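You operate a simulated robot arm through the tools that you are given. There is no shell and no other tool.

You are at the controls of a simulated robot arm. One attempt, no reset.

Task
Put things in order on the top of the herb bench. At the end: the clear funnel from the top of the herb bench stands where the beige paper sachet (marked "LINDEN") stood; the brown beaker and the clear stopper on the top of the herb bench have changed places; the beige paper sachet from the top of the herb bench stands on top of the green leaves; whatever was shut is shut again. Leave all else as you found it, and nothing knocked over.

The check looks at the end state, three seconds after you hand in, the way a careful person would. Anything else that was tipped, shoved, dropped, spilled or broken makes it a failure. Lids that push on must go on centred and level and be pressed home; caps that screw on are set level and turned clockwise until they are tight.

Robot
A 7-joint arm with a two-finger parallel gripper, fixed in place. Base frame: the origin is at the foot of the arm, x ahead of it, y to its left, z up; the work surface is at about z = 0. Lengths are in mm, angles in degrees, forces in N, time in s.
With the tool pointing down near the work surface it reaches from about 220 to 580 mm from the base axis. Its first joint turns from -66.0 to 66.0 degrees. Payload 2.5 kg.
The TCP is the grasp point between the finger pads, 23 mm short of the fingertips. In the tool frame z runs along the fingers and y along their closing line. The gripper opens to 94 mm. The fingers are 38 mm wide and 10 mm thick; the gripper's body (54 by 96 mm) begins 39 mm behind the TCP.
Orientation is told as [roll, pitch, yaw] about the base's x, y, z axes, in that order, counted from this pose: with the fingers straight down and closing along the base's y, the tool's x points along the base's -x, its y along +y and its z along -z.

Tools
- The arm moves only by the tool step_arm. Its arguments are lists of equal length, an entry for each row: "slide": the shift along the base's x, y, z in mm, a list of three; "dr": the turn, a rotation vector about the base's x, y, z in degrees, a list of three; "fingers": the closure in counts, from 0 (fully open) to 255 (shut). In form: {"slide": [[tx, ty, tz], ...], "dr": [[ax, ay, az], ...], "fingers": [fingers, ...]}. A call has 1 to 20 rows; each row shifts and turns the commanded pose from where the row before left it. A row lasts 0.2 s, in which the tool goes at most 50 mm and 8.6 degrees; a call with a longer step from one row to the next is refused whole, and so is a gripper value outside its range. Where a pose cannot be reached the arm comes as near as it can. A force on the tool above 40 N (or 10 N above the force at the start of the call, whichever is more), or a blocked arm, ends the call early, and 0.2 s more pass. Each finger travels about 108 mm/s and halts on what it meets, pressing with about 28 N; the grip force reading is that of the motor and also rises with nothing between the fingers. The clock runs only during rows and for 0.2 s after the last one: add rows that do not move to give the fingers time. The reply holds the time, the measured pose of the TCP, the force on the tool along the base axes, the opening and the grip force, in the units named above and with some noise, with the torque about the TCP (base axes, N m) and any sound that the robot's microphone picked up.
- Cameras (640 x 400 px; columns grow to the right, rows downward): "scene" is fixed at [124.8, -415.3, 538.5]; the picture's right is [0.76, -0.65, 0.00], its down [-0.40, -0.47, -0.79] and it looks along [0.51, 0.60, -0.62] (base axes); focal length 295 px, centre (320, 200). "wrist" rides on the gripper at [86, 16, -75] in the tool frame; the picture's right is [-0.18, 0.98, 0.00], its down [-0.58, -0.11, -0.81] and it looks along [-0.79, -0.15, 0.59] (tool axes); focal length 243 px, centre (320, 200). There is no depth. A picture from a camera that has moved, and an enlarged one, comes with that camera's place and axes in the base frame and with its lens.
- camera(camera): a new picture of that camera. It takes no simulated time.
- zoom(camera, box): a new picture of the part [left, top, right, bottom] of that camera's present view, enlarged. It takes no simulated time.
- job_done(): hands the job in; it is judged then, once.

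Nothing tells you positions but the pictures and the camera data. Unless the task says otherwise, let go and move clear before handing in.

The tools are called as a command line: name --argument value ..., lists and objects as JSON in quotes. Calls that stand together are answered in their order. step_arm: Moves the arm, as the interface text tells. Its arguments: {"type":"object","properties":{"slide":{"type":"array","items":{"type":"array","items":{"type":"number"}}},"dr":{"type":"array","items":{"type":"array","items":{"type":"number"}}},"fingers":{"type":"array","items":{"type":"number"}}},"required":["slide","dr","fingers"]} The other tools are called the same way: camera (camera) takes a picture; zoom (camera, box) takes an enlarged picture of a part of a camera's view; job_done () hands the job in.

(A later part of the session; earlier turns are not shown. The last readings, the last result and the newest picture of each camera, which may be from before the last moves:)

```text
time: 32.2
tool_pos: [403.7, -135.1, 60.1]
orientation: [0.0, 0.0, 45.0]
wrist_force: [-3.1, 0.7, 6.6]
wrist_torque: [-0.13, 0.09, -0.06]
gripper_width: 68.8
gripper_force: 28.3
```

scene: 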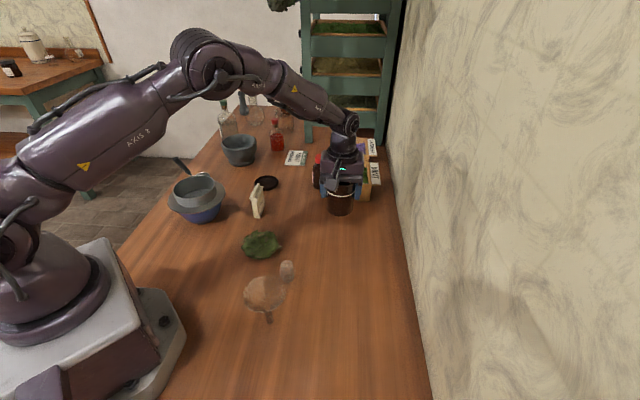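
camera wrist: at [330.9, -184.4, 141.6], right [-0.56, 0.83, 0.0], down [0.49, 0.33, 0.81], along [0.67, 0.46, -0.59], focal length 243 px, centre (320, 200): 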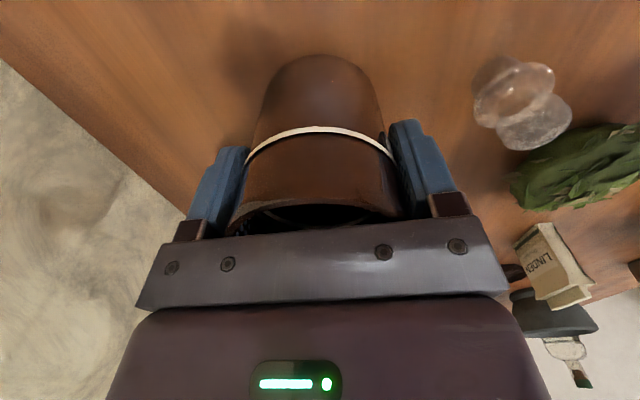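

Contact at 6.6 N; the beaker is on the bench. Opening and checking before rising.

step_arm --slide '[[0, 0, 0], [0, 0, 0], [0, 0, 0], [0, 0, 0], [0, 0, 0]]' --dr '[[0, 0, 0], [0, 0, 0], [0, 0, 0], [0, 0, 0], [0, 0, 0]]' --fingers '[60, 40, 20, 0, 0]'

camera --camera "wrist"

```text
time: 33.4
tool_pos: [402.6, -135.6, 59.4]
orientation: [0.0, 0.0, 44.9]
wrist_force: [-0.2, 0.7, 0.6]
wrist_torque: [0.02, -0.01, 0.0]
gripper_width: 94.4
gripper_force: 0.0
```

```text
taken
camera wrist: at [330.6, -186.2, 135.3], right [-0.56, 0.83, 0.0], down [0.49, 0.33, 0.81], along [0.67, 0.46, -0.59], focal length 243 px, centre (320, 200)
```

wrist: 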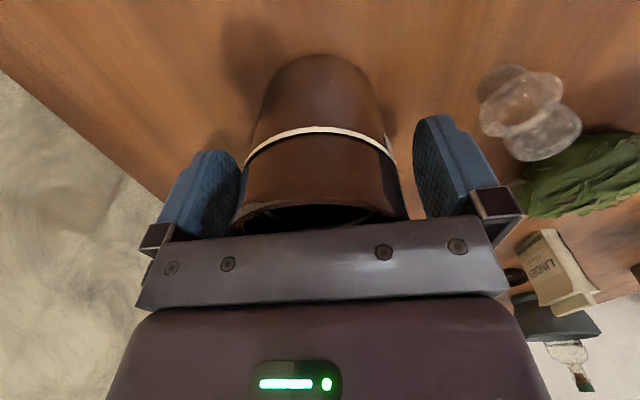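

The beaker is released and upright. Rising clear, then returning to yaw -90° above the stopper's temporary spot.

step_arm --slide '[[0, 0, 15], [0, 0, 25], [0, 0, 30], [0, 0, 30], [0, 0, 25], [-6, 6, 0], [-8, 8, 0], [-8, 9, 0], [-8, 9, 0], [-8, 9, 0], [-8, 9, 0], [-8, 8, 0], [-8, 8, 0], [-7.5, 8, 0], [0, 0, 0], [0, 0, 0], [0, 0, 0], [0, 0, 0], [0, 0, 0], [0, 0, 0]]' --dr '[[0, 0, 0], [0, 0, 0], [0, 0, 0], [0, 0, -8.5], [0, 0, -8.5], [0, 0, -8.5], [0, 0, -8.5], [0, 0, -8.5], [0, 0, -8.5], [0, 0, -8.5], [0, 0, -8.5], [0, 0, -8.5], [0, 0, -8.5], [0, 0, -8.5], [0, 0, -8.5], [0, 0, -8.5], [0, 0, -8.5], [0, 0, -7.5], [0, 0, 0], [0, 0, 0]]' --fingers '[0, 0, 0, 0, 0, 0, 0, 0, 0, 0, 0, 0, 0, 0, 0, 0, 60, 80, 100, 100]'

camera --camera "wrist"

camera --camera "scene"

```text
time: 37.6
tool_pos: [333.4, -61.4, 183.4]
orientation: [0.0, 0.0, -81.6]
wrist_force: [0.2, 0.2, -0.2]
wrist_torque: [0.02, 0.02, -0.02]
gripper_width: 57.2
gripper_force: 0.0
```

```text
taken
camera wrist: at [337.3, 25.7, 259.6], right [1.0, -0.04, 0.0], down [-0.02, -0.59, 0.81], along [-0.03, -0.81, -0.59], focal length 243 px, centre (320, 200)
```

wrist: 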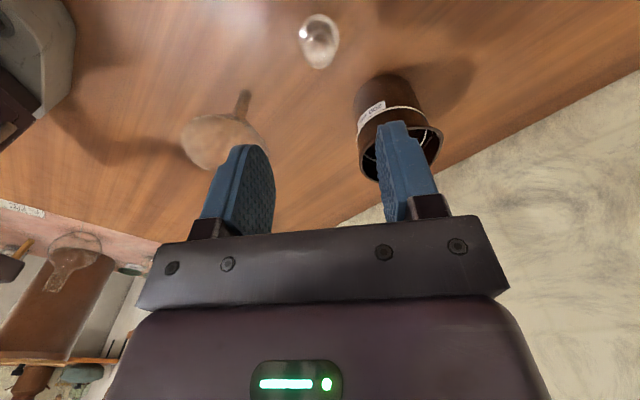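

```text
taken
```

scene: 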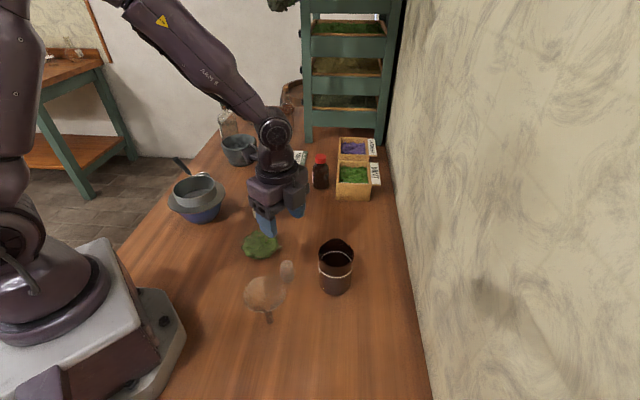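

Yaw is -81.6°, so I'll finish the turn to -90° and lower over the stopper with the fingers part-open (57 mm).

step_arm --slide '[[0, 0, 0], [0, 0, -20], [0, 0, -25], [0, 0, -25], [0, 0, -25], [0, 0, -20], [0, 0, -10], [0, 0, -7], [0, 0, 0], [0, 0, 0]]' --dr '[[0, 0, -8.4], [0, 0, 0], [0, 0, 0], [0, 0, 0], [0, 0, 0], [0, 0, 0], [0, 0, 0], [0, 0, 0], [0, 0, 0], [0, 0, 0]]' --fingers '[100, 100, 100, 100, 100, 100, 100, 100, 100, 100]'

camera --camera "wrist"

zoom --camera "scene" --box '[220, 180, 380, 320]'

```text
time: 39.8
tool_pos: [333.7, -62.1, 50.4]
orientation: [-0.1, 0.0, -90.0]
wrist_force: [0.4, -0.1, 0.8]
wrist_torque: [-0.01, -0.02, 0.03]
gripper_width: 57.2
gripper_force: 0.0
```

```text
taken
camera wrist: at [349.7, 24.0, 125.9], right [0.98, -0.18, 0.0], down [-0.11, -0.58, 0.81], along [-0.15, -0.79, -0.59], focal length 243 px, centre (320, 200)
```

wrist: 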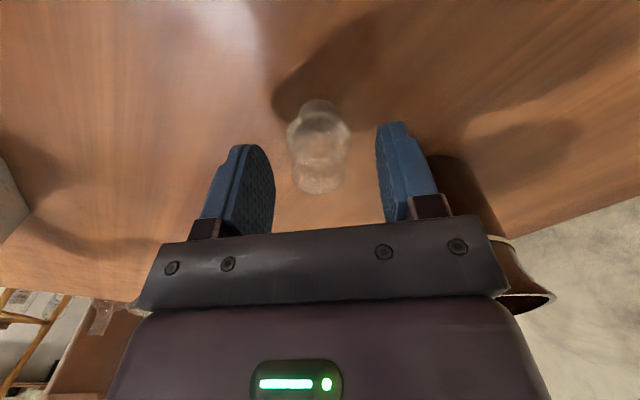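

```text
2.86 times, centred on (300, 250) of scene
camera zoom: at [124.8, -415.3, 538.5], right [0.76, -0.65, 0.0], down [-0.4, -0.47, -0.79], along [0.51, 0.6, -0.62], focal length 843 px, centre (377, 57)
```

zoom: 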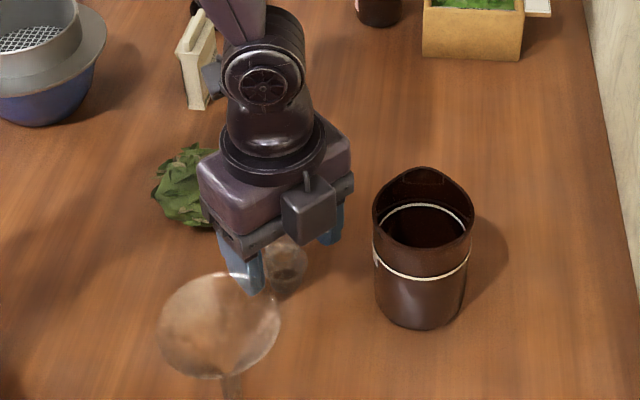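

Stopper knob is at the TCP again. Closing and lifting.

step_arm --slide '[[0, 0, 0], [0, 0, 0], [0, 0, 0], [0, 0, 0], [0, 0, 8], [0, 0, 20], [0, 0, 25], [0, 0, 25], [0, 0, 20], [0, 0, 0]]' --dr '[[0, 0, 0], [0, 0, 0], [0, 0, 0], [0, 0, 0], [0, 0, 0], [0, 0, 0], [0, 0, 0], [0, 0, 0], [0, 0, 0], [0, 0, 0]]' --fingers '[160, 180, 220, 255, 255, 255, 255, 255, 255, 255]'

camera --camera "wrist"

camera --camera "scene"

```text
time: 42.0
tool_pos: [334.9, -62.2, 150.2]
orientation: [0.0, 0.0, -89.8]
wrist_force: [-1.2, 0.0, 0.2]
wrist_torque: [-0.01, 0.0, -0.02]
gripper_width: 24.3
gripper_force: 28.0
```

```text
taken
camera wrist: at [351.2, 23.4, 225.8], right [0.98, -0.18, 0.0], down [-0.11, -0.58, 0.81], along [-0.15, -0.79, -0.59], focal length 243 px, centre (320, 200)
```

wrist: 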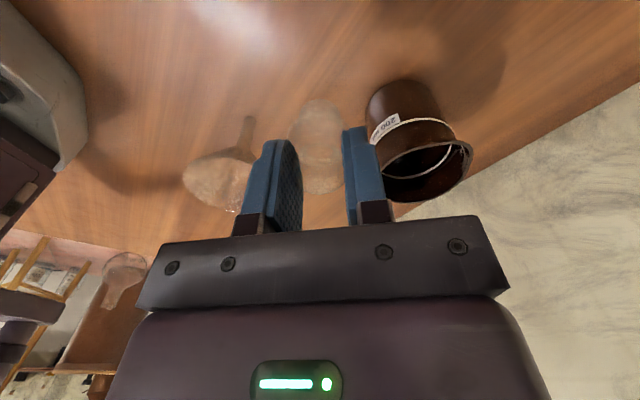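

```text
taken
```

scene: 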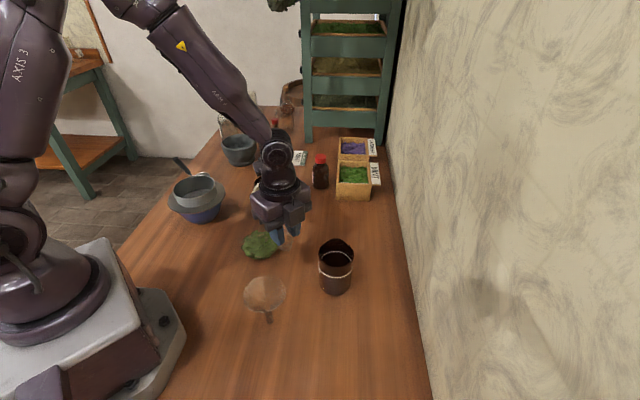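

Stopper held level. Carrying it to the beaker's old spot at (531.5,-7.5) and lowering.

step_arm --slide '[[12, 3, 0], [24, 7, 0], [28, 8, 0], [28, 8, 0], [28, 8, 0], [28, 8, 0], [24, 6, 0], [16, 4.5, 0], [9, 2.5, 0], [0, 0, 0], [0, 0, -20], [0, 0, -25], [0, 0, -25], [0, 0, -15], [0, 0, -8], [0, 0, 0], [0, 0, 0]]' --dr '[[0, 0, 0], [0, 0, 0], [0, 0, 0], [0, 0, 0], [0, 0, 0], [0, 0, 0], [0, 0, 0], [0, 0, 0], [0, 0, 0], [0, 0, 0], [0, 0, 0], [0, 0, 0], [0, 0, 0], [0, 0, 0], [0, 0, 0], [0, 0, 0], [0, 0, 0]]' --fingers '[255, 255, 255, 255, 255, 255, 255, 255, 255, 255, 255, 255, 255, 255, 255, 255, 255]'

camera --camera "wrist"

zoom --camera "scene" --box '[280, 130, 400, 250]'

```text
time: 45.6
tool_pos: [530.8, -5.6, 55.6]
orientation: [0.0, 0.1, -89.9]
wrist_force: [0.0, -0.7, -1.0]
wrist_torque: [0.03, -0.01, 0.0]
gripper_width: 24.1
gripper_force: 28.1
```

```text
taken
camera wrist: at [546.2, 79.9, 131.7], right [0.98, -0.18, 0.0], down [-0.11, -0.58, 0.81], along [-0.15, -0.79, -0.59], focal length 243 px, centre (320, 200)
```

wrist: 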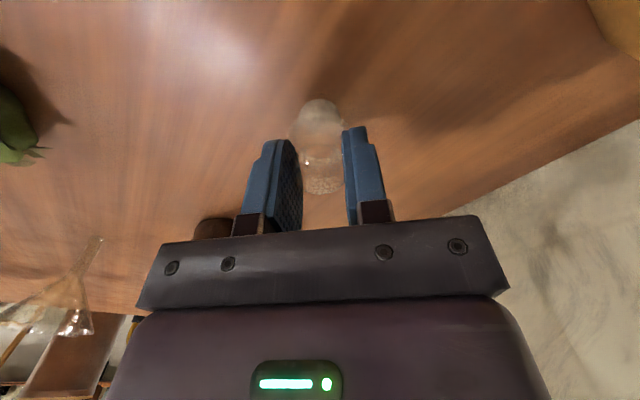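

```text
3.33 times, centred on (340, 190) of scene
camera zoom: at [124.8, -415.3, 538.5], right [0.76, -0.65, 0.0], down [-0.4, -0.47, -0.79], along [0.51, 0.6, -0.62], focal length 984 px, centre (253, 233)
```

zoom: 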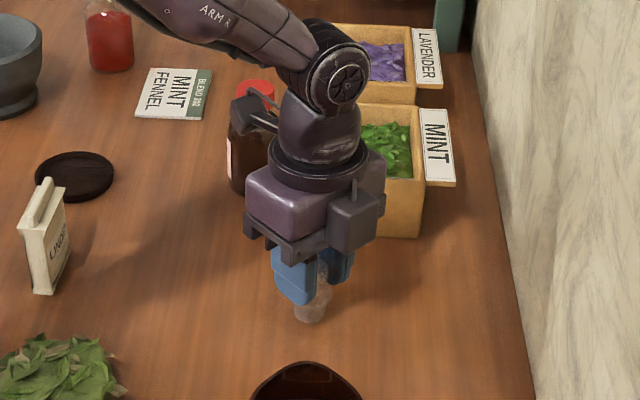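

About 5–6 mm above contact. Lowering slowly.

step_arm --slide '[[0.5, -2, -2], [0, 0, -2], [0, 0, -0.7], [0, 0, 0]]' --dr '[[0, 0, 0], [0, 0, 0], [0, 0, 0], [0, 0, 0]]' --fingers '[255, 255, 255, 255]'

step_arm --slide '[[0, 0, -0.6], [0, 0, 0]]' --dr '[[0, 0, 0], [0, 0, 0]]' --fingers '[255, 255]'

```text
time: 46.6
tool_pos: [530.3, -8.2, 52.4]
orientation: [0.0, 0.0, -89.8]
wrist_force: [-0.3, -0.2, -1.0]
wrist_torque: [-0.03, 0.0, -0.02]
gripper_width: 24.5
gripper_force: 28.0
```

```text
time: 47.2
tool_pos: [530.7, -8.0, 51.2]
orientation: [-0.1, -0.1, -89.9]
wrist_force: [-0.3, 0.5, 0.6]
wrist_torque: [-0.02, 0.01, 0.01]
gripper_width: 24.2
gripper_force: 27.9
```

step_arm --slide '[[0, 0, -0.6], [0, 0, 0]]' --dr '[[0, 0, 0], [0, 0, 0]]' --fingers '[255, 255]'

step_arm --slide '[[0, 0, -0.5], [0, 0, 0]]' --dr '[[0, 0, 0], [0, 0, 0]]' --fingers '[255, 255]'

```text
time: 47.8
tool_pos: [531.4, -8.3, 51.2]
orientation: [-0.1, 0.0, -89.8]
wrist_force: [0.3, 0.0, -0.1]
wrist_torque: [0.01, -0.03, -0.03]
gripper_width: 24.3
gripper_force: 28.3
```

```text
time: 48.4
tool_pos: [530.8, -8.4, 50.5]
orientation: [0.0, 0.0, -90.0]
wrist_force: [-0.2, -0.3, -0.6]
wrist_torque: [0.01, -0.01, 0.01]
gripper_width: 24.3
gripper_force: 27.8
```

step_arm --slide '[[0, 0, -0.5], [0, 0, 0]]' --dr '[[0, 0, 0], [0, 0, 0]]' --fingers '[255, 255]'

step_arm --slide '[[0, 0, -0.5], [0, 0, 0]]' --dr '[[0, 0, 0], [0, 0, 0]]' --fingers '[255, 255]'

```text
time: 49.0
tool_pos: [531.7, -7.8, 51.0]
orientation: [0.0, -0.1, -89.9]
wrist_force: [-0.3, -0.6, 0.5]
wrist_torque: [-0.02, 0.02, 0.0]
gripper_width: 24.4
gripper_force: 28.3
```

```text
time: 49.6
tool_pos: [531.5, -7.3, 50.1]
orientation: [0.0, 0.0, -89.9]
wrist_force: [1.0, -1.7, 2.0]
wrist_torque: [-0.06, 0.0, 0.02]
gripper_width: 24.7
gripper_force: 27.9
```

Contact is just starting. One more small step, then release.

step_arm --slide '[[0, 0, -0.4], [0, 0, 0]]' --dr '[[0, 0, 0], [0, 0, 0]]' --fingers '[255, 255]'

step_arm --slide '[[0, 0, 0], [0, 0, 0], [0, 0, 0], [0, 0, 0], [0, 0, 15], [0, 0, 25], [0, 0, 30], [0, 0, 30], [0, 0, 0]]' --dr '[[0, 0, 0], [0, 0, 0], [0, 0, 0], [0, 0, 0], [0, 0, 0], [0, 0, 0], [0, 0, 0], [0, 0, 0], [0, 0, 0]]' --fingers '[220, 180, 100, 60, 60, 60, 60, 0, 0]'

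camera --camera "wrist"

zoom --camera "scene" --box '[260, 130, 400, 300]'

```text
time: 50.2
tool_pos: [530.9, -10.0, 49.9]
orientation: [0.1, 0.1, -89.9]
wrist_force: [-2.6, -0.7, 12.8]
wrist_torque: [0.01, 0.13, 0.01]
gripper_width: 24.5
gripper_force: 27.3
```

```text
time: 52.2
tool_pos: [530.8, -8.5, 148.6]
orientation: [0.0, 0.0, -89.9]
wrist_force: [-0.1, 0.3, 0.7]
wrist_torque: [0.01, 0.01, -0.02]
gripper_width: 94.1
gripper_force: 0.1
```

```text
taken
camera wrist: at [547.9, 77.4, 224.3], right [0.98, -0.18, 0.0], down [-0.11, -0.58, 0.81], along [-0.15, -0.79, -0.59], focal length 243 px, centre (320, 200)
```

wrist: 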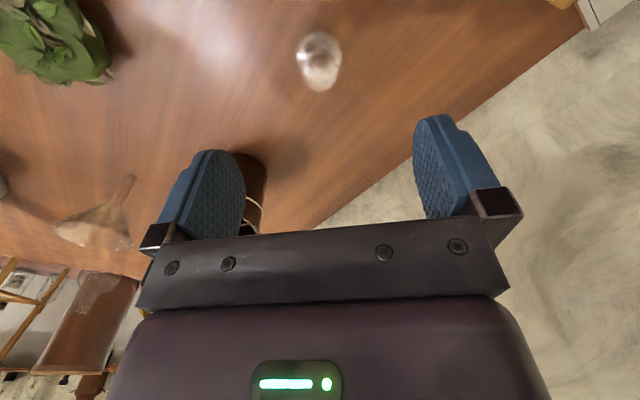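

```text
2.35 times, centred on (330, 215) of scene
camera zoom: at [124.8, -415.3, 538.5], right [0.76, -0.65, 0.0], down [-0.4, -0.47, -0.79], along [0.51, 0.6, -0.62], focal length 694 px, centre (296, 165)
```

zoom: 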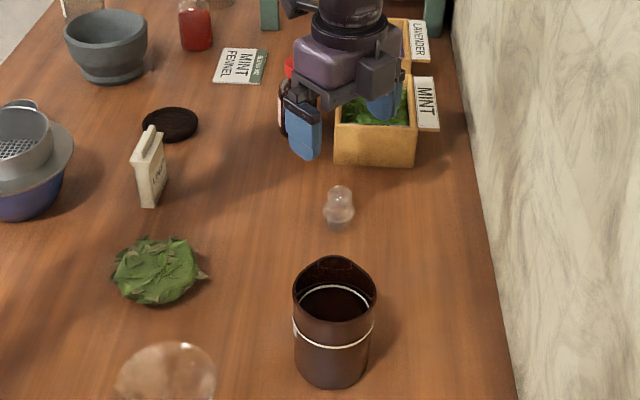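

The swap is done: stopper at about (531,-8.5), beaker at about (403.5,-135.5), both upright. Next is the sachet: I'll rise, turn to yaw +43° and hover over it.

step_arm --slide '[[0, 0, 25], [0, 0, 25], [-5, 8, 20], [-9, 13, 1], [-9, 13, 0], [-9, 13, 0], [-9, 13, 0], [-9, 13, 0], [-9, 13, 0], [-9, 13, 0], [-9, 13, 0], [-9, 13, 0], [-9, 13, 0], [-9, 13, 0], [-9, 13, 0], [-9, 12, 0], [-6, 7.5, 0], [0, 0, 0], [0, 0, 0]]' --dr '[[0, 0, 8.3], [0, 0, 8.3], [0, 0, 8.3], [0, 0, 8.3], [0, 0, 8.3], [0, 0, 8.3], [0, 0, 8.3], [0, 0, 8.3], [0, 0, 8.3], [0, 0, 8.3], [0, 0, 8.3], [0, 0, 8.3], [0, 0, 8.3], [0, 0, 8.3], [0, 0, 8.3], [0, 0, 8.5], [0, 0, 0], [0, 0, 0], [0, 0, 0]]' --fingers '[0, 0, 0, 0, 0, 0, 0, 0, 0, 0, 0, 0, 0, 0, 0, 40, 80, 100, 100]'

camera --camera "wrist"

camera --camera "scene"

```text
time: 56.2
tool_pos: [402.5, 175.7, 217.5]
orientation: [0.0, 0.1, 43.1]
wrist_force: [-0.3, -0.1, -0.1]
wrist_torque: [-0.02, 0.03, 0.02]
gripper_width: 57.5
gripper_force: 0.0
```

```text
taken
camera wrist: at [328.8, 126.5, 294.1], right [-0.54, 0.84, 0.0], down [0.5, 0.32, 0.81], along [0.68, 0.43, -0.59], focal length 243 px, centre (320, 200)
```

wrist: 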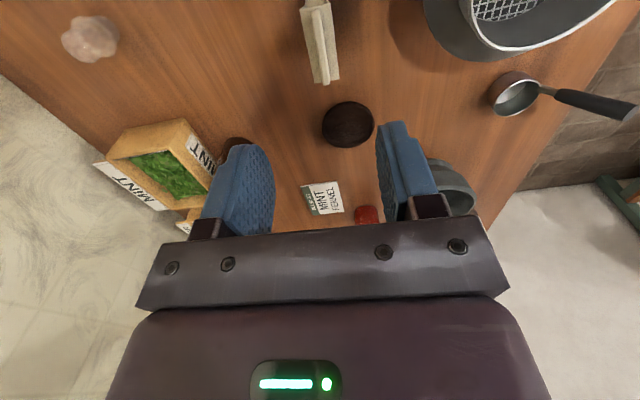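

```text
taken
```

scene: 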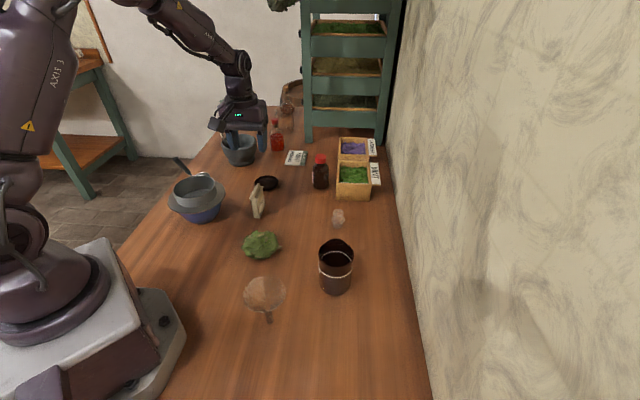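

zoom --camera "wrist" --box '[270, 0, 390, 100]'

zoom --camera "scene" --box '[230, 170, 290, 270]'

```text
4.00 times, centred on (330, 50) of wrist
camera zoom: at [328.8, 126.5, 294.1], right [-0.54, 0.84, 0.0], down [0.5, 0.32, 0.81], along [0.68, 0.43, -0.59], focal length 970 px, centre (280, 800)
```

zoom: 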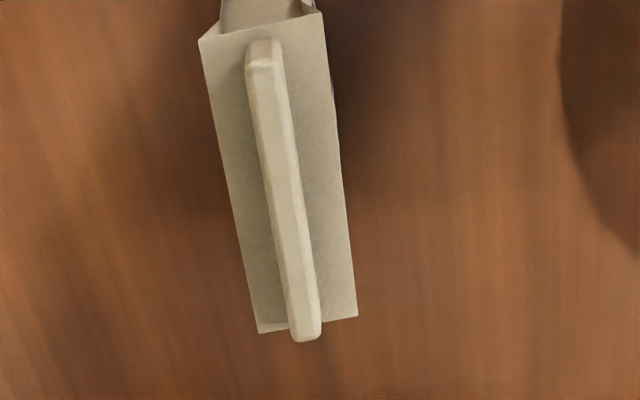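

```text
4.00 times, centred on (260, 220) of scene
camera zoom: at [124.8, -415.3, 538.5], right [0.76, -0.65, 0.0], down [-0.4, -0.47, -0.79], along [0.51, 0.6, -0.62], focal length 1180 px, centre (560, 120)
```

zoom: 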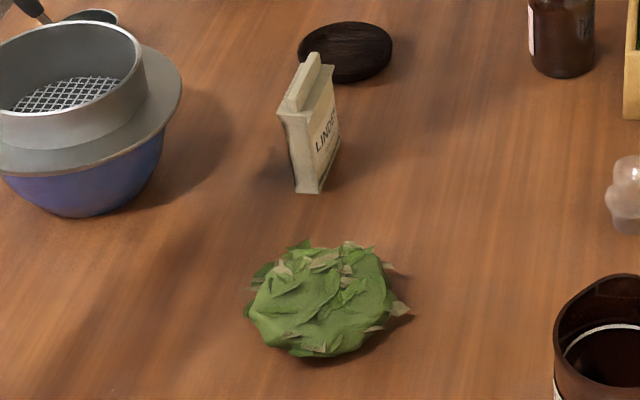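

The sachet's top face is at about 42.7° and looks wider at the top than the bottom. I'll enlarge it more to understand its shape before gripping.

zoom --camera "scene" --box '[240, 175, 280, 225]'

zoom --camera "scene" --box '[235, 222, 290, 267]'

```text
8.00 times, centred on (260, 200) of scene
camera zoom: at [124.8, -415.3, 538.5], right [0.76, -0.65, 0.0], down [-0.4, -0.47, -0.79], along [0.51, 0.6, -0.62], focal length 2361 px, centre (800, 200)
```

zoom: 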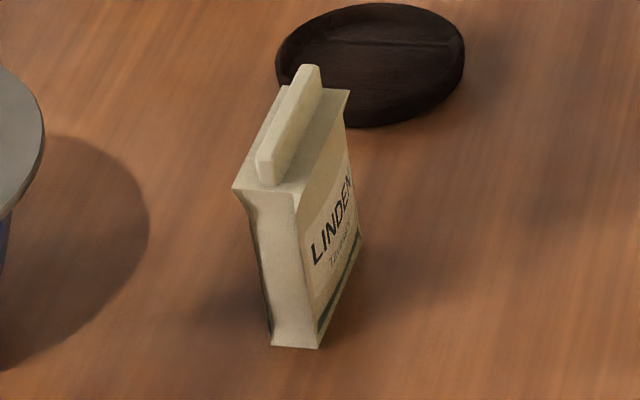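

```text
8.89 times, centred on (262, 244) of scene
camera zoom: at [124.8, -415.3, 538.5], right [0.76, -0.65, 0.0], down [-0.4, -0.47, -0.79], along [0.51, 0.6, -0.62], focal length 2623 px, centre (831, -196)
```

zoom: 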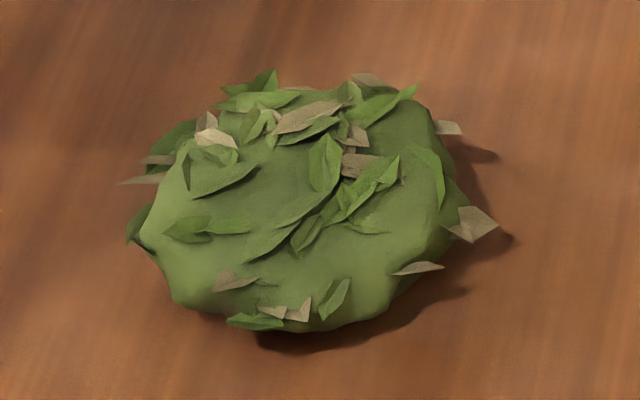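

The sachet is a gusseted bag, about 24 mm thick at the shoulder (z≈67) and about 16 mm at the base, centred at (404,175). I'll descend to z≈58 with the fingers part open.

step_arm --slide '[[1.8, 1.5, -20], [0, 0, -25], [0, 0, -25], [0, 0, -25], [0, 0, -25], [0, 0, -20], [0, 0, -12], [0, 0, -6], [0, 0, 0], [0, 0, 0]]' --dr '[[0, 0, 0], [0, 0, 0], [0, 0, 0], [0, 0, 0], [0, 0, 0], [0, 0, 0], [0, 0, 0], [0, 0, 0], [0, 0, 0], [0, 0, 0]]' --fingers '[100, 100, 100, 100, 100, 100, 100, 100, 100, 100]'

camera --camera "wrist"

zoom --camera "scene" --box '[190, 120, 310, 240]'

```text
time: 58.4
tool_pos: [402.9, 174.9, 60.5]
orientation: [-0.1, 0.0, 43.1]
wrist_force: [-1.0, -0.2, 0.2]
wrist_torque: [0.02, -0.03, -0.01]
gripper_width: 57.3
gripper_force: 0.1
```

```text
taken
camera wrist: at [329.9, 125.5, 137.0], right [-0.54, 0.84, 0.0], down [0.5, 0.32, 0.81], along [0.68, 0.43, -0.59], focal length 243 px, centre (320, 200)
```

wrist: 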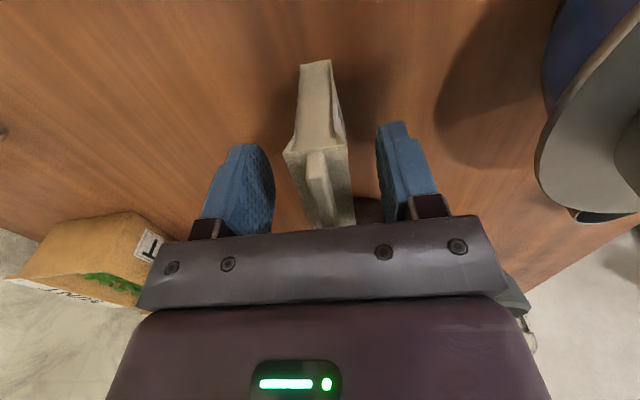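

```text
3.33 times, centred on (250, 180) of scene
camera zoom: at [124.8, -415.3, 538.5], right [0.76, -0.65, 0.0], down [-0.4, -0.47, -0.79], along [0.51, 0.6, -0.62], focal length 984 px, centre (553, 267)
```

zoom: 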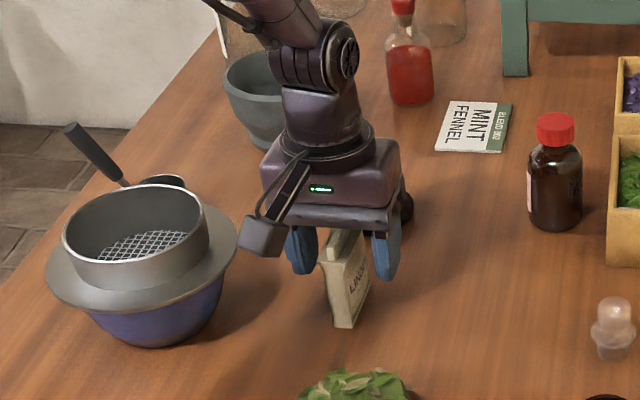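

Well centred between the fingers. Closing gradually on the sachet.

step_arm --slide '[[0, 1, 0], [0, 0, 0], [0, 0, 0], [0, 0, 0], [0, 0, 0], [0, 0, 0], [0, 0, 0]]' --dr '[[0, 0, 0], [0, 0, 0], [0, 0, 0], [0, 0, 0], [0, 0, 0], [0, 0, 0], [0, 0, 0]]' --fingers '[130, 155, 175, 190, 205, 255, 255]'

camera --camera "wrist"

zoom --camera "scene" --box '[190, 120, 310, 240]'

```text
time: 60.0
tool_pos: [403.5, 175.2, 60.9]
orientation: [0.0, 0.0, 43.1]
wrist_force: [-0.6, -0.6, -0.1]
wrist_torque: [-0.04, 0.03, 0.0]
gripper_width: 23.0
gripper_force: 27.9
```

```text
taken
camera wrist: at [330.0, 127.7, 137.4], right [-0.54, 0.84, 0.0], down [0.5, 0.32, 0.81], along [0.68, 0.43, -0.59], focal length 243 px, centre (320, 200)
```

wrist: 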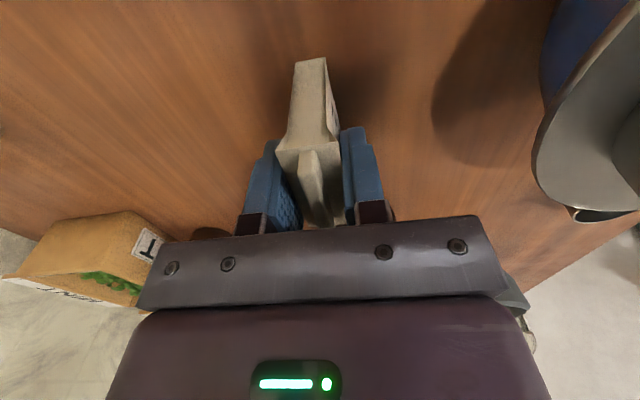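

```text
3.33 times, centred on (250, 180) of scene
camera zoom: at [124.8, -415.3, 538.5], right [0.76, -0.65, 0.0], down [-0.4, -0.47, -0.79], along [0.51, 0.6, -0.62], focal length 984 px, centre (553, 267)
```

zoom: 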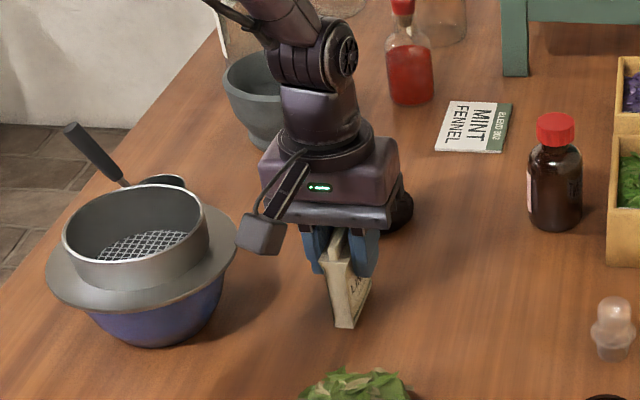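

Gripped at 23 mm with the base 61 mm below the TCP. Lifting it clear and checking that it hangs straight.

step_arm --slide '[[0, 0, 5], [0, 0, 12], [0, 0, 20], [0, 0, 25], [0, 0, 30], [0, 0, 28], [0, 0, 0], [0, 0, 0]]' --dr '[[0, 0, 0], [0, 0, 0], [0, 0, 0], [0, 0, 0], [0, 0, 0], [0, 0, 0], [0, 0, 0], [0, 0, 0]]' --fingers '[255, 255, 255, 255, 255, 255, 255, 255]'

camera --camera "wrist"

zoom --camera "scene" --box '[190, 100, 310, 220]'

```text
time: 61.8
tool_pos: [404.9, 176.1, 182.1]
orientation: [0.0, 0.0, 43.2]
wrist_force: [0.4, -0.1, 0.2]
wrist_torque: [0.03, 0.01, -0.01]
gripper_width: 23.0
gripper_force: 28.0
```

```text
taken
camera wrist: at [330.9, 127.6, 258.1], right [-0.54, 0.84, 0.0], down [0.5, 0.32, 0.81], along [0.68, 0.43, -0.59], focal length 243 px, centre (320, 200)
```

wrist: 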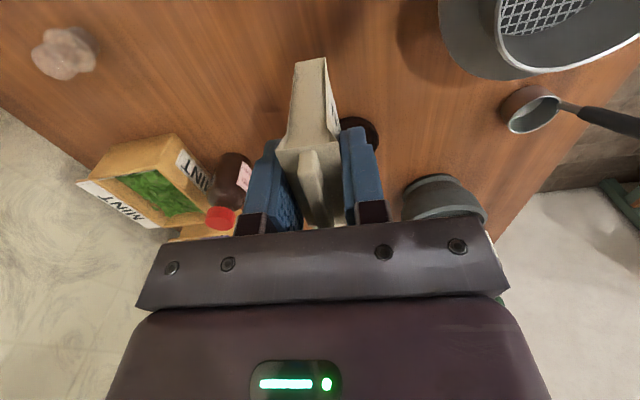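

```text
3.33 times, centred on (250, 160) of scene
camera zoom: at [124.8, -415.3, 538.5], right [0.76, -0.65, 0.0], down [-0.4, -0.47, -0.79], along [0.51, 0.6, -0.62], focal length 984 px, centre (553, 333)
```

zoom: 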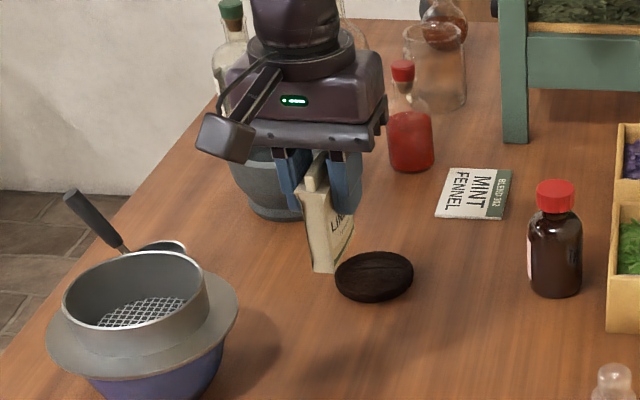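

It hangs straight. Carrying it over the green leaves at (333,50) at height, then looking.

step_arm --slide '[[-5, -9, 0], [-10, -18, 0], [-13, -23, 0], [-13, -23, 0], [-13, -22, 0], [-10, -18, 0], [-7, -11, 0], [0, -2, 0], [0, 0, 0], [0, 0, 0]]' --dr '[[0, 0, 0], [0, 0, 0], [0, 0, 0], [0, 0, 0], [0, 0, 0], [0, 0, 0], [0, 0, 0], [0, 0, 0], [0, 0, 0], [0, 0, 0]]' --fingers '[255, 255, 255, 255, 255, 255, 255, 255, 255, 255]'

camera --camera "wrist"

zoom --camera "scene" --box '[200, 150, 320, 270]'

```text
time: 64.0
tool_pos: [332.4, 52.1, 182.9]
orientation: [0.1, 0.0, 43.1]
wrist_force: [0.5, -0.4, -0.7]
wrist_torque: [-0.02, -0.03, -0.01]
gripper_width: 22.9
gripper_force: 28.5
```

```text
taken
camera wrist: at [259.4, 3.6, 258.0], right [-0.54, 0.84, 0.0], down [0.5, 0.32, 0.81], along [0.68, 0.43, -0.59], focal length 243 px, centre (320, 200)
```

wrist: 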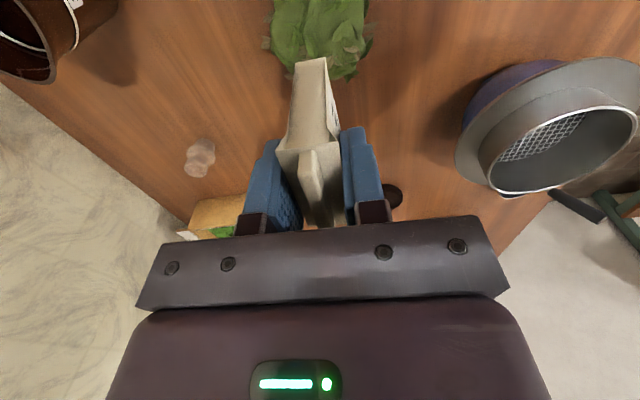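

```text
3.33 times, centred on (260, 210) of scene
camera zoom: at [124.8, -415.3, 538.5], right [0.76, -0.65, 0.0], down [-0.4, -0.47, -0.79], along [0.51, 0.6, -0.62], focal length 984 px, centre (520, 167)
```

zoom: 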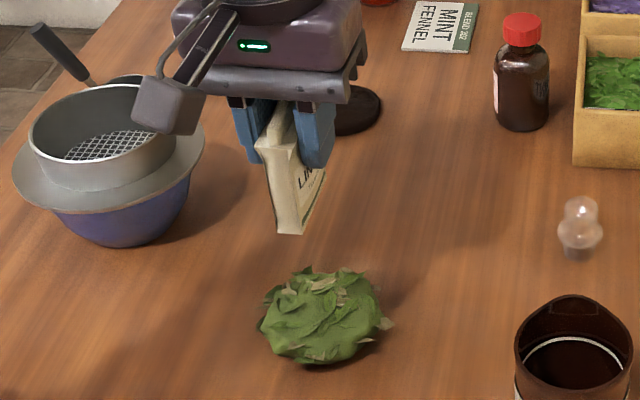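

Laterally lined up over the pile. Lowering until the base is about 45 mm above the bench.

step_arm --slide '[[0, 0, -15], [0, 0, -20], [0, 0, -20], [0, 0, -12], [0, 0, -8], [0, 0, 0], [0, 0, 0]]' --dr '[[0, 0, 0], [0, 0, 0], [0, 0, 0], [0, 0, 0], [0, 0, 0], [0, 0, 0], [0, 0, 0]]' --fingers '[255, 255, 255, 255, 255, 255, 255]'

camera --camera "wrist"

zoom --camera "scene" --box '[220, 190, 300, 270]'

zoom --camera "wrist" --box '[250, 20, 390, 130]'

```text
time: 65.6
tool_pos: [332.0, 50.2, 106.4]
orientation: [-0.1, 0.0, 43.1]
wrist_force: [-0.4, 0.2, 0.6]
wrist_torque: [0.0, -0.01, 0.03]
gripper_width: 22.6
gripper_force: 28.2
```

```text
taken
camera wrist: at [258.5, 2.8, 183.6], right [-0.54, 0.84, 0.0], down [0.5, 0.32, 0.81], along [0.68, 0.43, -0.59], focal length 243 px, centre (320, 200)
```

wrist: 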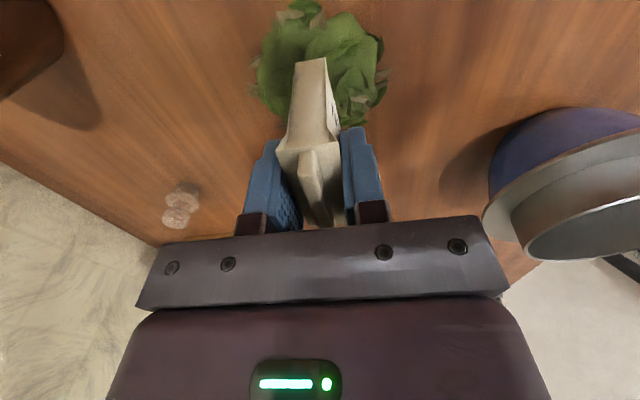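

```text
5.00 times, centred on (260, 230) of scene
camera zoom: at [124.8, -415.3, 538.5], right [0.76, -0.65, 0.0], down [-0.4, -0.47, -0.79], along [0.51, 0.6, -0.62], focal length 1475 px, centre (620, 50)
```

zoom: 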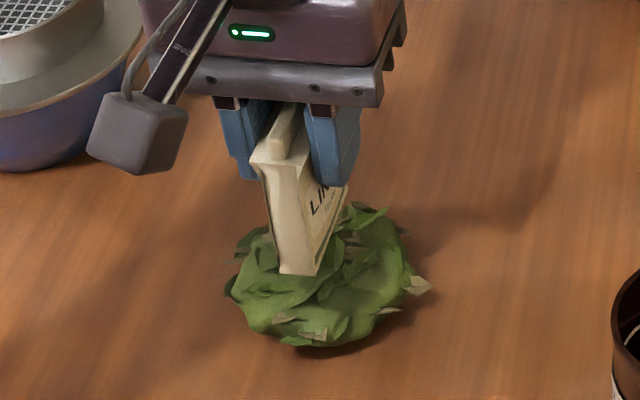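

```text
3.64 times, centred on (320, 75) of wrist
camera zoom: at [258.5, 2.8, 183.6], right [-0.54, 0.84, 0.0], down [0.5, 0.32, 0.81], along [0.68, 0.43, -0.59], focal length 882 px, centre (320, 654)
```

zoom: 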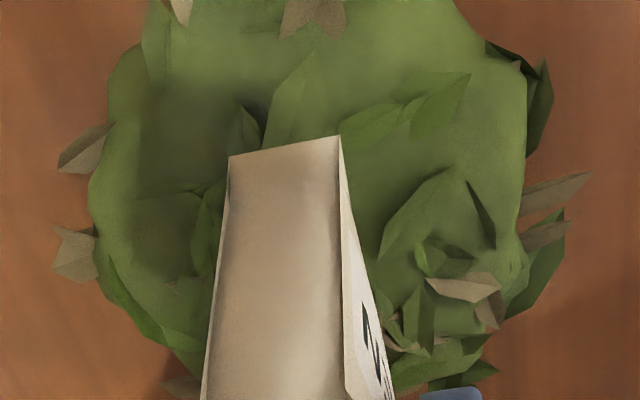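

The sachet base is over the pile's centre. Now I'll creep down and watch the force for contact.

step_arm --slide '[[0, 0, -2], [0, 0, -2], [0, 0, -2], [0, 0, 0]]' --dr '[[0, 0, 0], [0, 0, 0], [0, 0, 0], [0, 0, 0]]' --fingers '[255, 255, 255, 255]'

step_arm --slide '[[0, 0, -1], [0, 0, -1], [0, 0, -1], [0, 0, 0]]' --dr '[[0, 0, 0], [0, 0, 0], [0, 0, 0], [0, 0, 0]]' --fingers '[255, 255, 255, 255]'

step_arm --slide '[[0, 0, -1], [0, 0, -1], [0, 0, 0]]' --dr '[[0, 0, 0], [0, 0, 0], [0, 0, 0]]' --fingers '[255, 255, 255]'

```text
time: 66.6
tool_pos: [333.2, 51.0, 101.3]
orientation: [0.0, 0.0, 43.1]
wrist_force: [-0.6, -0.7, -0.7]
wrist_torque: [0.0, 0.0, 0.01]
gripper_width: 22.8
gripper_force: 27.6
```

```text
time: 67.6
tool_pos: [332.7, 52.0, 98.1]
orientation: [0.0, 0.0, 43.2]
wrist_force: [0.1, 0.5, 0.0]
wrist_torque: [0.01, 0.02, -0.02]
gripper_width: 23.0
gripper_force: 28.0
```

```text
time: 68.4
tool_pos: [332.6, 52.0, 95.9]
orientation: [0.0, 0.0, 43.0]
wrist_force: [0.2, -0.1, 0.9]
wrist_torque: [0.02, -0.02, -0.04]
gripper_width: 22.7
gripper_force: 27.7
```

step_arm --slide '[[0, 0, -1], [0, 0, -1], [0, 0, 0]]' --dr '[[0, 0, 0], [0, 0, 0], [0, 0, 0]]' --fingers '[255, 255, 255]'

step_arm --slide '[[0, 0, -1], [0, 0, -1], [0, 0, 0]]' --dr '[[0, 0, 0], [0, 0, 0], [0, 0, 0]]' --fingers '[255, 255, 255]'

zoom --camera "scene" --box '[220, 190, 300, 270]'

```text
time: 69.2
tool_pos: [332.9, 52.1, 94.1]
orientation: [0.1, -0.1, 43.1]
wrist_force: [-0.3, 0.6, -0.1]
wrist_torque: [-0.03, 0.0, 0.01]
gripper_width: 22.9
gripper_force: 28.5
```

```text
time: 70.0
tool_pos: [333.1, 51.8, 90.9]
orientation: [-0.1, 0.0, 43.0]
wrist_force: [-0.9, -0.6, 0.0]
wrist_torque: [0.02, -0.01, -0.01]
gripper_width: 23.0
gripper_force: 28.1
```

```text
5.00 times, centred on (260, 230) of scene
camera zoom: at [124.8, -415.3, 538.5], right [0.76, -0.65, 0.0], down [-0.4, -0.47, -0.79], along [0.51, 0.6, -0.62], focal length 1475 px, centre (620, 50)
```

zoom: 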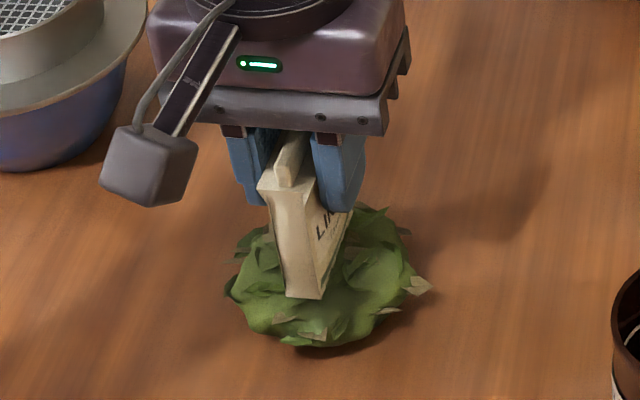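

No contact yet with the base near z≈30. Continuing down in small steps.

step_arm --slide '[[0, 0, -1], [0, 0, -1], [0, 0, 0]]' --dr '[[0, 0, 0], [0, 0, 0], [0, 0, 0]]' --fingers '[255, 255, 255]'

step_arm --slide '[[0, 0, -1], [0, 0, -1], [0, 0, 0]]' --dr '[[0, 0, 0], [0, 0, 0], [0, 0, 0]]' --fingers '[255, 255, 255]'

zoom --camera "scene" --box '[220, 190, 300, 270]'

zoom --camera "wrist" --box '[250, 20, 390, 130]'

```text
time: 70.8
tool_pos: [333.7, 52.3, 89.6]
orientation: [0.0, -0.1, 43.2]
wrist_force: [0.4, 0.4, -0.7]
wrist_torque: [0.0, -0.01, 0.0]
gripper_width: 22.9
gripper_force: 28.1
```

```text
time: 71.6
tool_pos: [333.8, 52.3, 88.1]
orientation: [0.0, -0.1, 43.2]
wrist_force: [-3.2, -1.9, 13.9]
wrist_torque: [-0.16, 0.16, 0.02]
gripper_width: 23.0
gripper_force: 27.9
```

```text
5.00 times, centred on (260, 230) of scene
camera zoom: at [124.7, -415.3, 538.5], right [0.76, -0.65, 0.0], down [-0.4, -0.47, -0.79], along [0.51, 0.6, -0.62], focal length 1475 px, centre (620, 50)
```

zoom: 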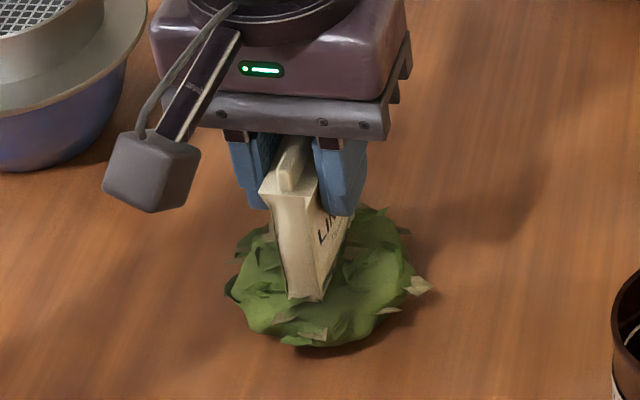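

```text
3.64 times, centred on (320, 75) of wrist
camera zoom: at [259.8, 3.5, 164.0], right [-0.54, 0.84, 0.0], down [0.5, 0.32, 0.81], along [0.68, 0.43, -0.59], focal length 882 px, centre (320, 654)
```

zoom: 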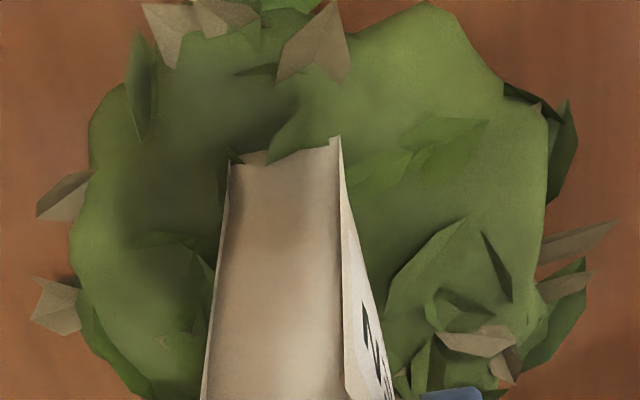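

The sachet rests on the leaves with about 14 N of contact. I'll ease the load and open the fingers only about 2 mm per side, to see whether it stands by itself while still guarded.

step_arm --slide '[[0, 0, 0.4], [0, 0, 0], [0, 0, 0], [0, 0, 0], [0, 0, 0]]' --dr '[[0, 0, 0], [0, 0, 0], [0, 0, 0], [0, 0, 0], [0, 0, 0]]' --fingers '[255, 190, 184, 180, 180]'

zoom --camera "scene" --box '[220, 190, 300, 270]'

zoom --camera "wrist" --box '[230, 20, 410, 240]'

```text
time: 72.8
tool_pos: [334.4, 51.6, 89.2]
orientation: [-0.1, 0.0, 43.2]
wrist_force: [-0.7, 0.8, 1.2]
wrist_torque: [0.03, 0.0, 0.01]
gripper_width: 27.6
gripper_force: 0.0
```

```text
5.00 times, centred on (260, 230) of scene
camera zoom: at [124.8, -415.3, 538.5], right [0.76, -0.65, 0.0], down [-0.4, -0.47, -0.79], along [0.51, 0.6, -0.62], focal length 1475 px, centre (620, 50)
```

zoom: 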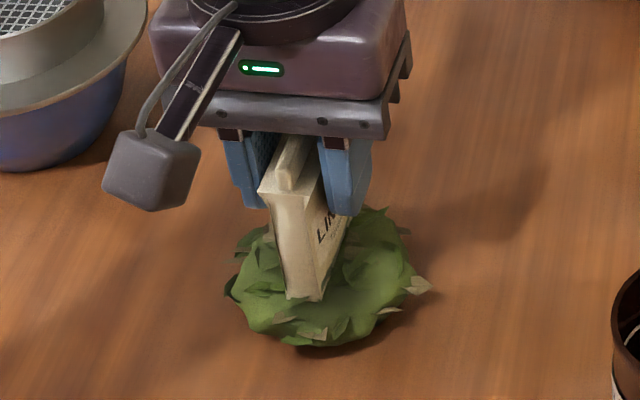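

```text
1.82 times, centred on (320, 130) of wrist
camera zoom: at [260.0, 3.7, 164.3], right [-0.54, 0.84, 0.0], down [0.5, 0.32, 0.81], along [0.68, 0.43, -0.59], focal length 441 px, centre (320, 327)
```

zoom: 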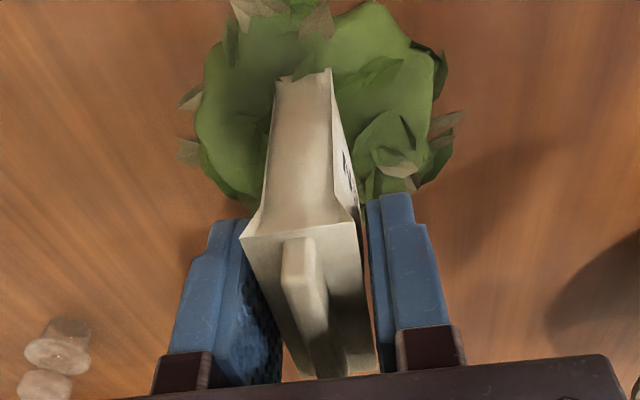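

It has not tilted. Opening a little more and holding for a second to confirm.

step_arm --slide '[[0, 0, 0], [0, 0, 0], [0, 0, 0], [0, 0, 0], [0, 0, 0], [0, 0, 0], [0, 0, 0]]' --dr '[[0, 0, 0], [0, 0, 0], [0, 0, 0], [0, 0, 0], [0, 0, 0], [0, 0, 0], [0, 0, 0]]' --fingers '[176, 172, 168, 164, 160, 160, 160]'

zoom --camera "scene" --box '[220, 190, 300, 270]'

zoom --camera "wrist" --box '[230, 20, 410, 240]'

```text
time: 74.4
tool_pos: [333.2, 52.1, 89.6]
orientation: [0.0, 0.0, 43.1]
wrist_force: [0.3, -0.3, -0.2]
wrist_torque: [0.03, -0.02, 0.02]
gripper_width: 35.2
gripper_force: 0.0
```

```text
5.00 times, centred on (260, 230) of scene
camera zoom: at [124.8, -415.3, 538.5], right [0.76, -0.65, 0.0], down [-0.4, -0.47, -0.79], along [0.51, 0.6, -0.62], focal length 1475 px, centre (620, 50)
```

zoom: 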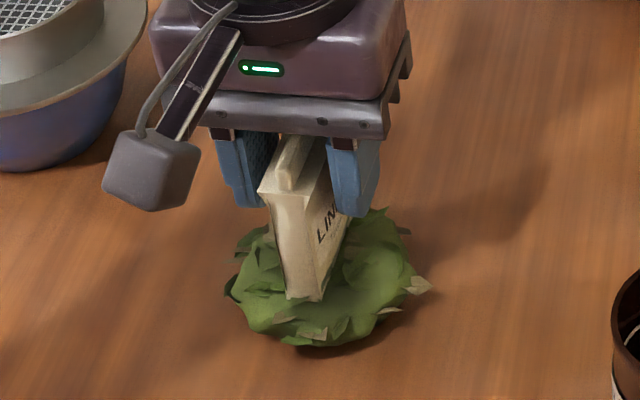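

```text
1.82 times, centred on (320, 130) of wrist
camera zoom: at [260.0, 3.7, 164.2], right [-0.54, 0.84, 0.0], down [0.5, 0.32, 0.81], along [0.68, 0.43, -0.59], focal length 441 px, centre (320, 327)
```

zoom: 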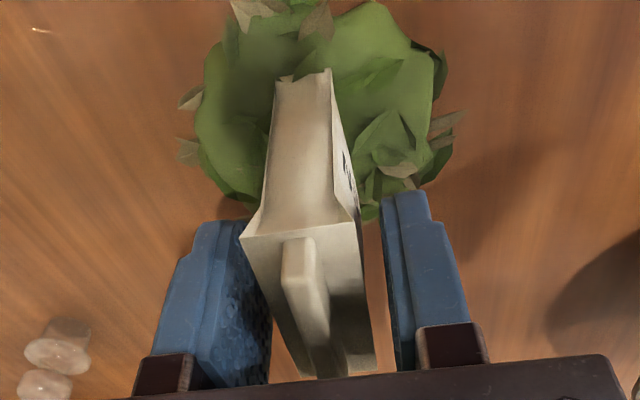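

It stands freely on the leaves with clear gaps on both sides. Opening fully and rising straight up.

step_arm --slide '[[0, 0, 0], [0, 0, 0], [0, 0, 0], [0, 0, 8], [0, 0, 15], [0, 0, 25], [0, 0, 30], [0, 0, 30], [0, 0, 30], [0, 0, 0]]' --dr '[[0, 0, 0], [0, 0, 0], [0, 0, 0], [0, 0, 0], [0, 0, 0], [0, 0, 0], [0, 0, 0], [0, 0, 0], [0, 0, 0], [0, 0, 0]]' --fingers '[140, 115, 90, 90, 90, 90, 90, 90, 90, 90]'

zoom --camera "scene" --box '[200, 150, 320, 270]'

camera --camera "wrist"

```text
time: 76.6
tool_pos: [331.4, 50.8, 227.9]
orientation: [0.0, 0.0, 43.1]
wrist_force: [0.9, -0.3, 0.6]
wrist_torque: [0.01, -0.01, -0.02]
gripper_width: 61.1
gripper_force: 0.0
```

```text
3.33 times, centred on (260, 210) of scene
camera zoom: at [124.8, -415.3, 538.5], right [0.76, -0.65, 0.0], down [-0.4, -0.47, -0.79], along [0.51, 0.6, -0.62], focal length 984 px, centre (520, 167)
```

zoom: 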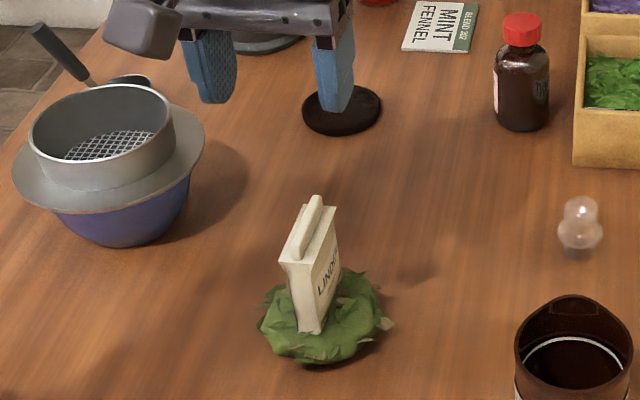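

```text
taken
camera wrist: at [257.1, 3.2, 303.0], right [-0.54, 0.84, 0.0], down [0.5, 0.32, 0.81], along [0.68, 0.43, -0.59], focal length 243 px, centre (320, 200)
```

wrist: 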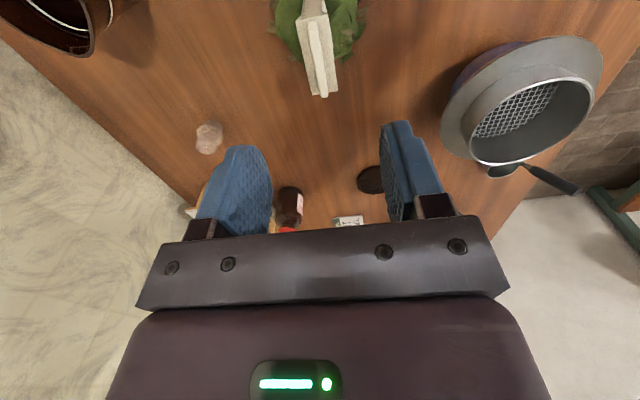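

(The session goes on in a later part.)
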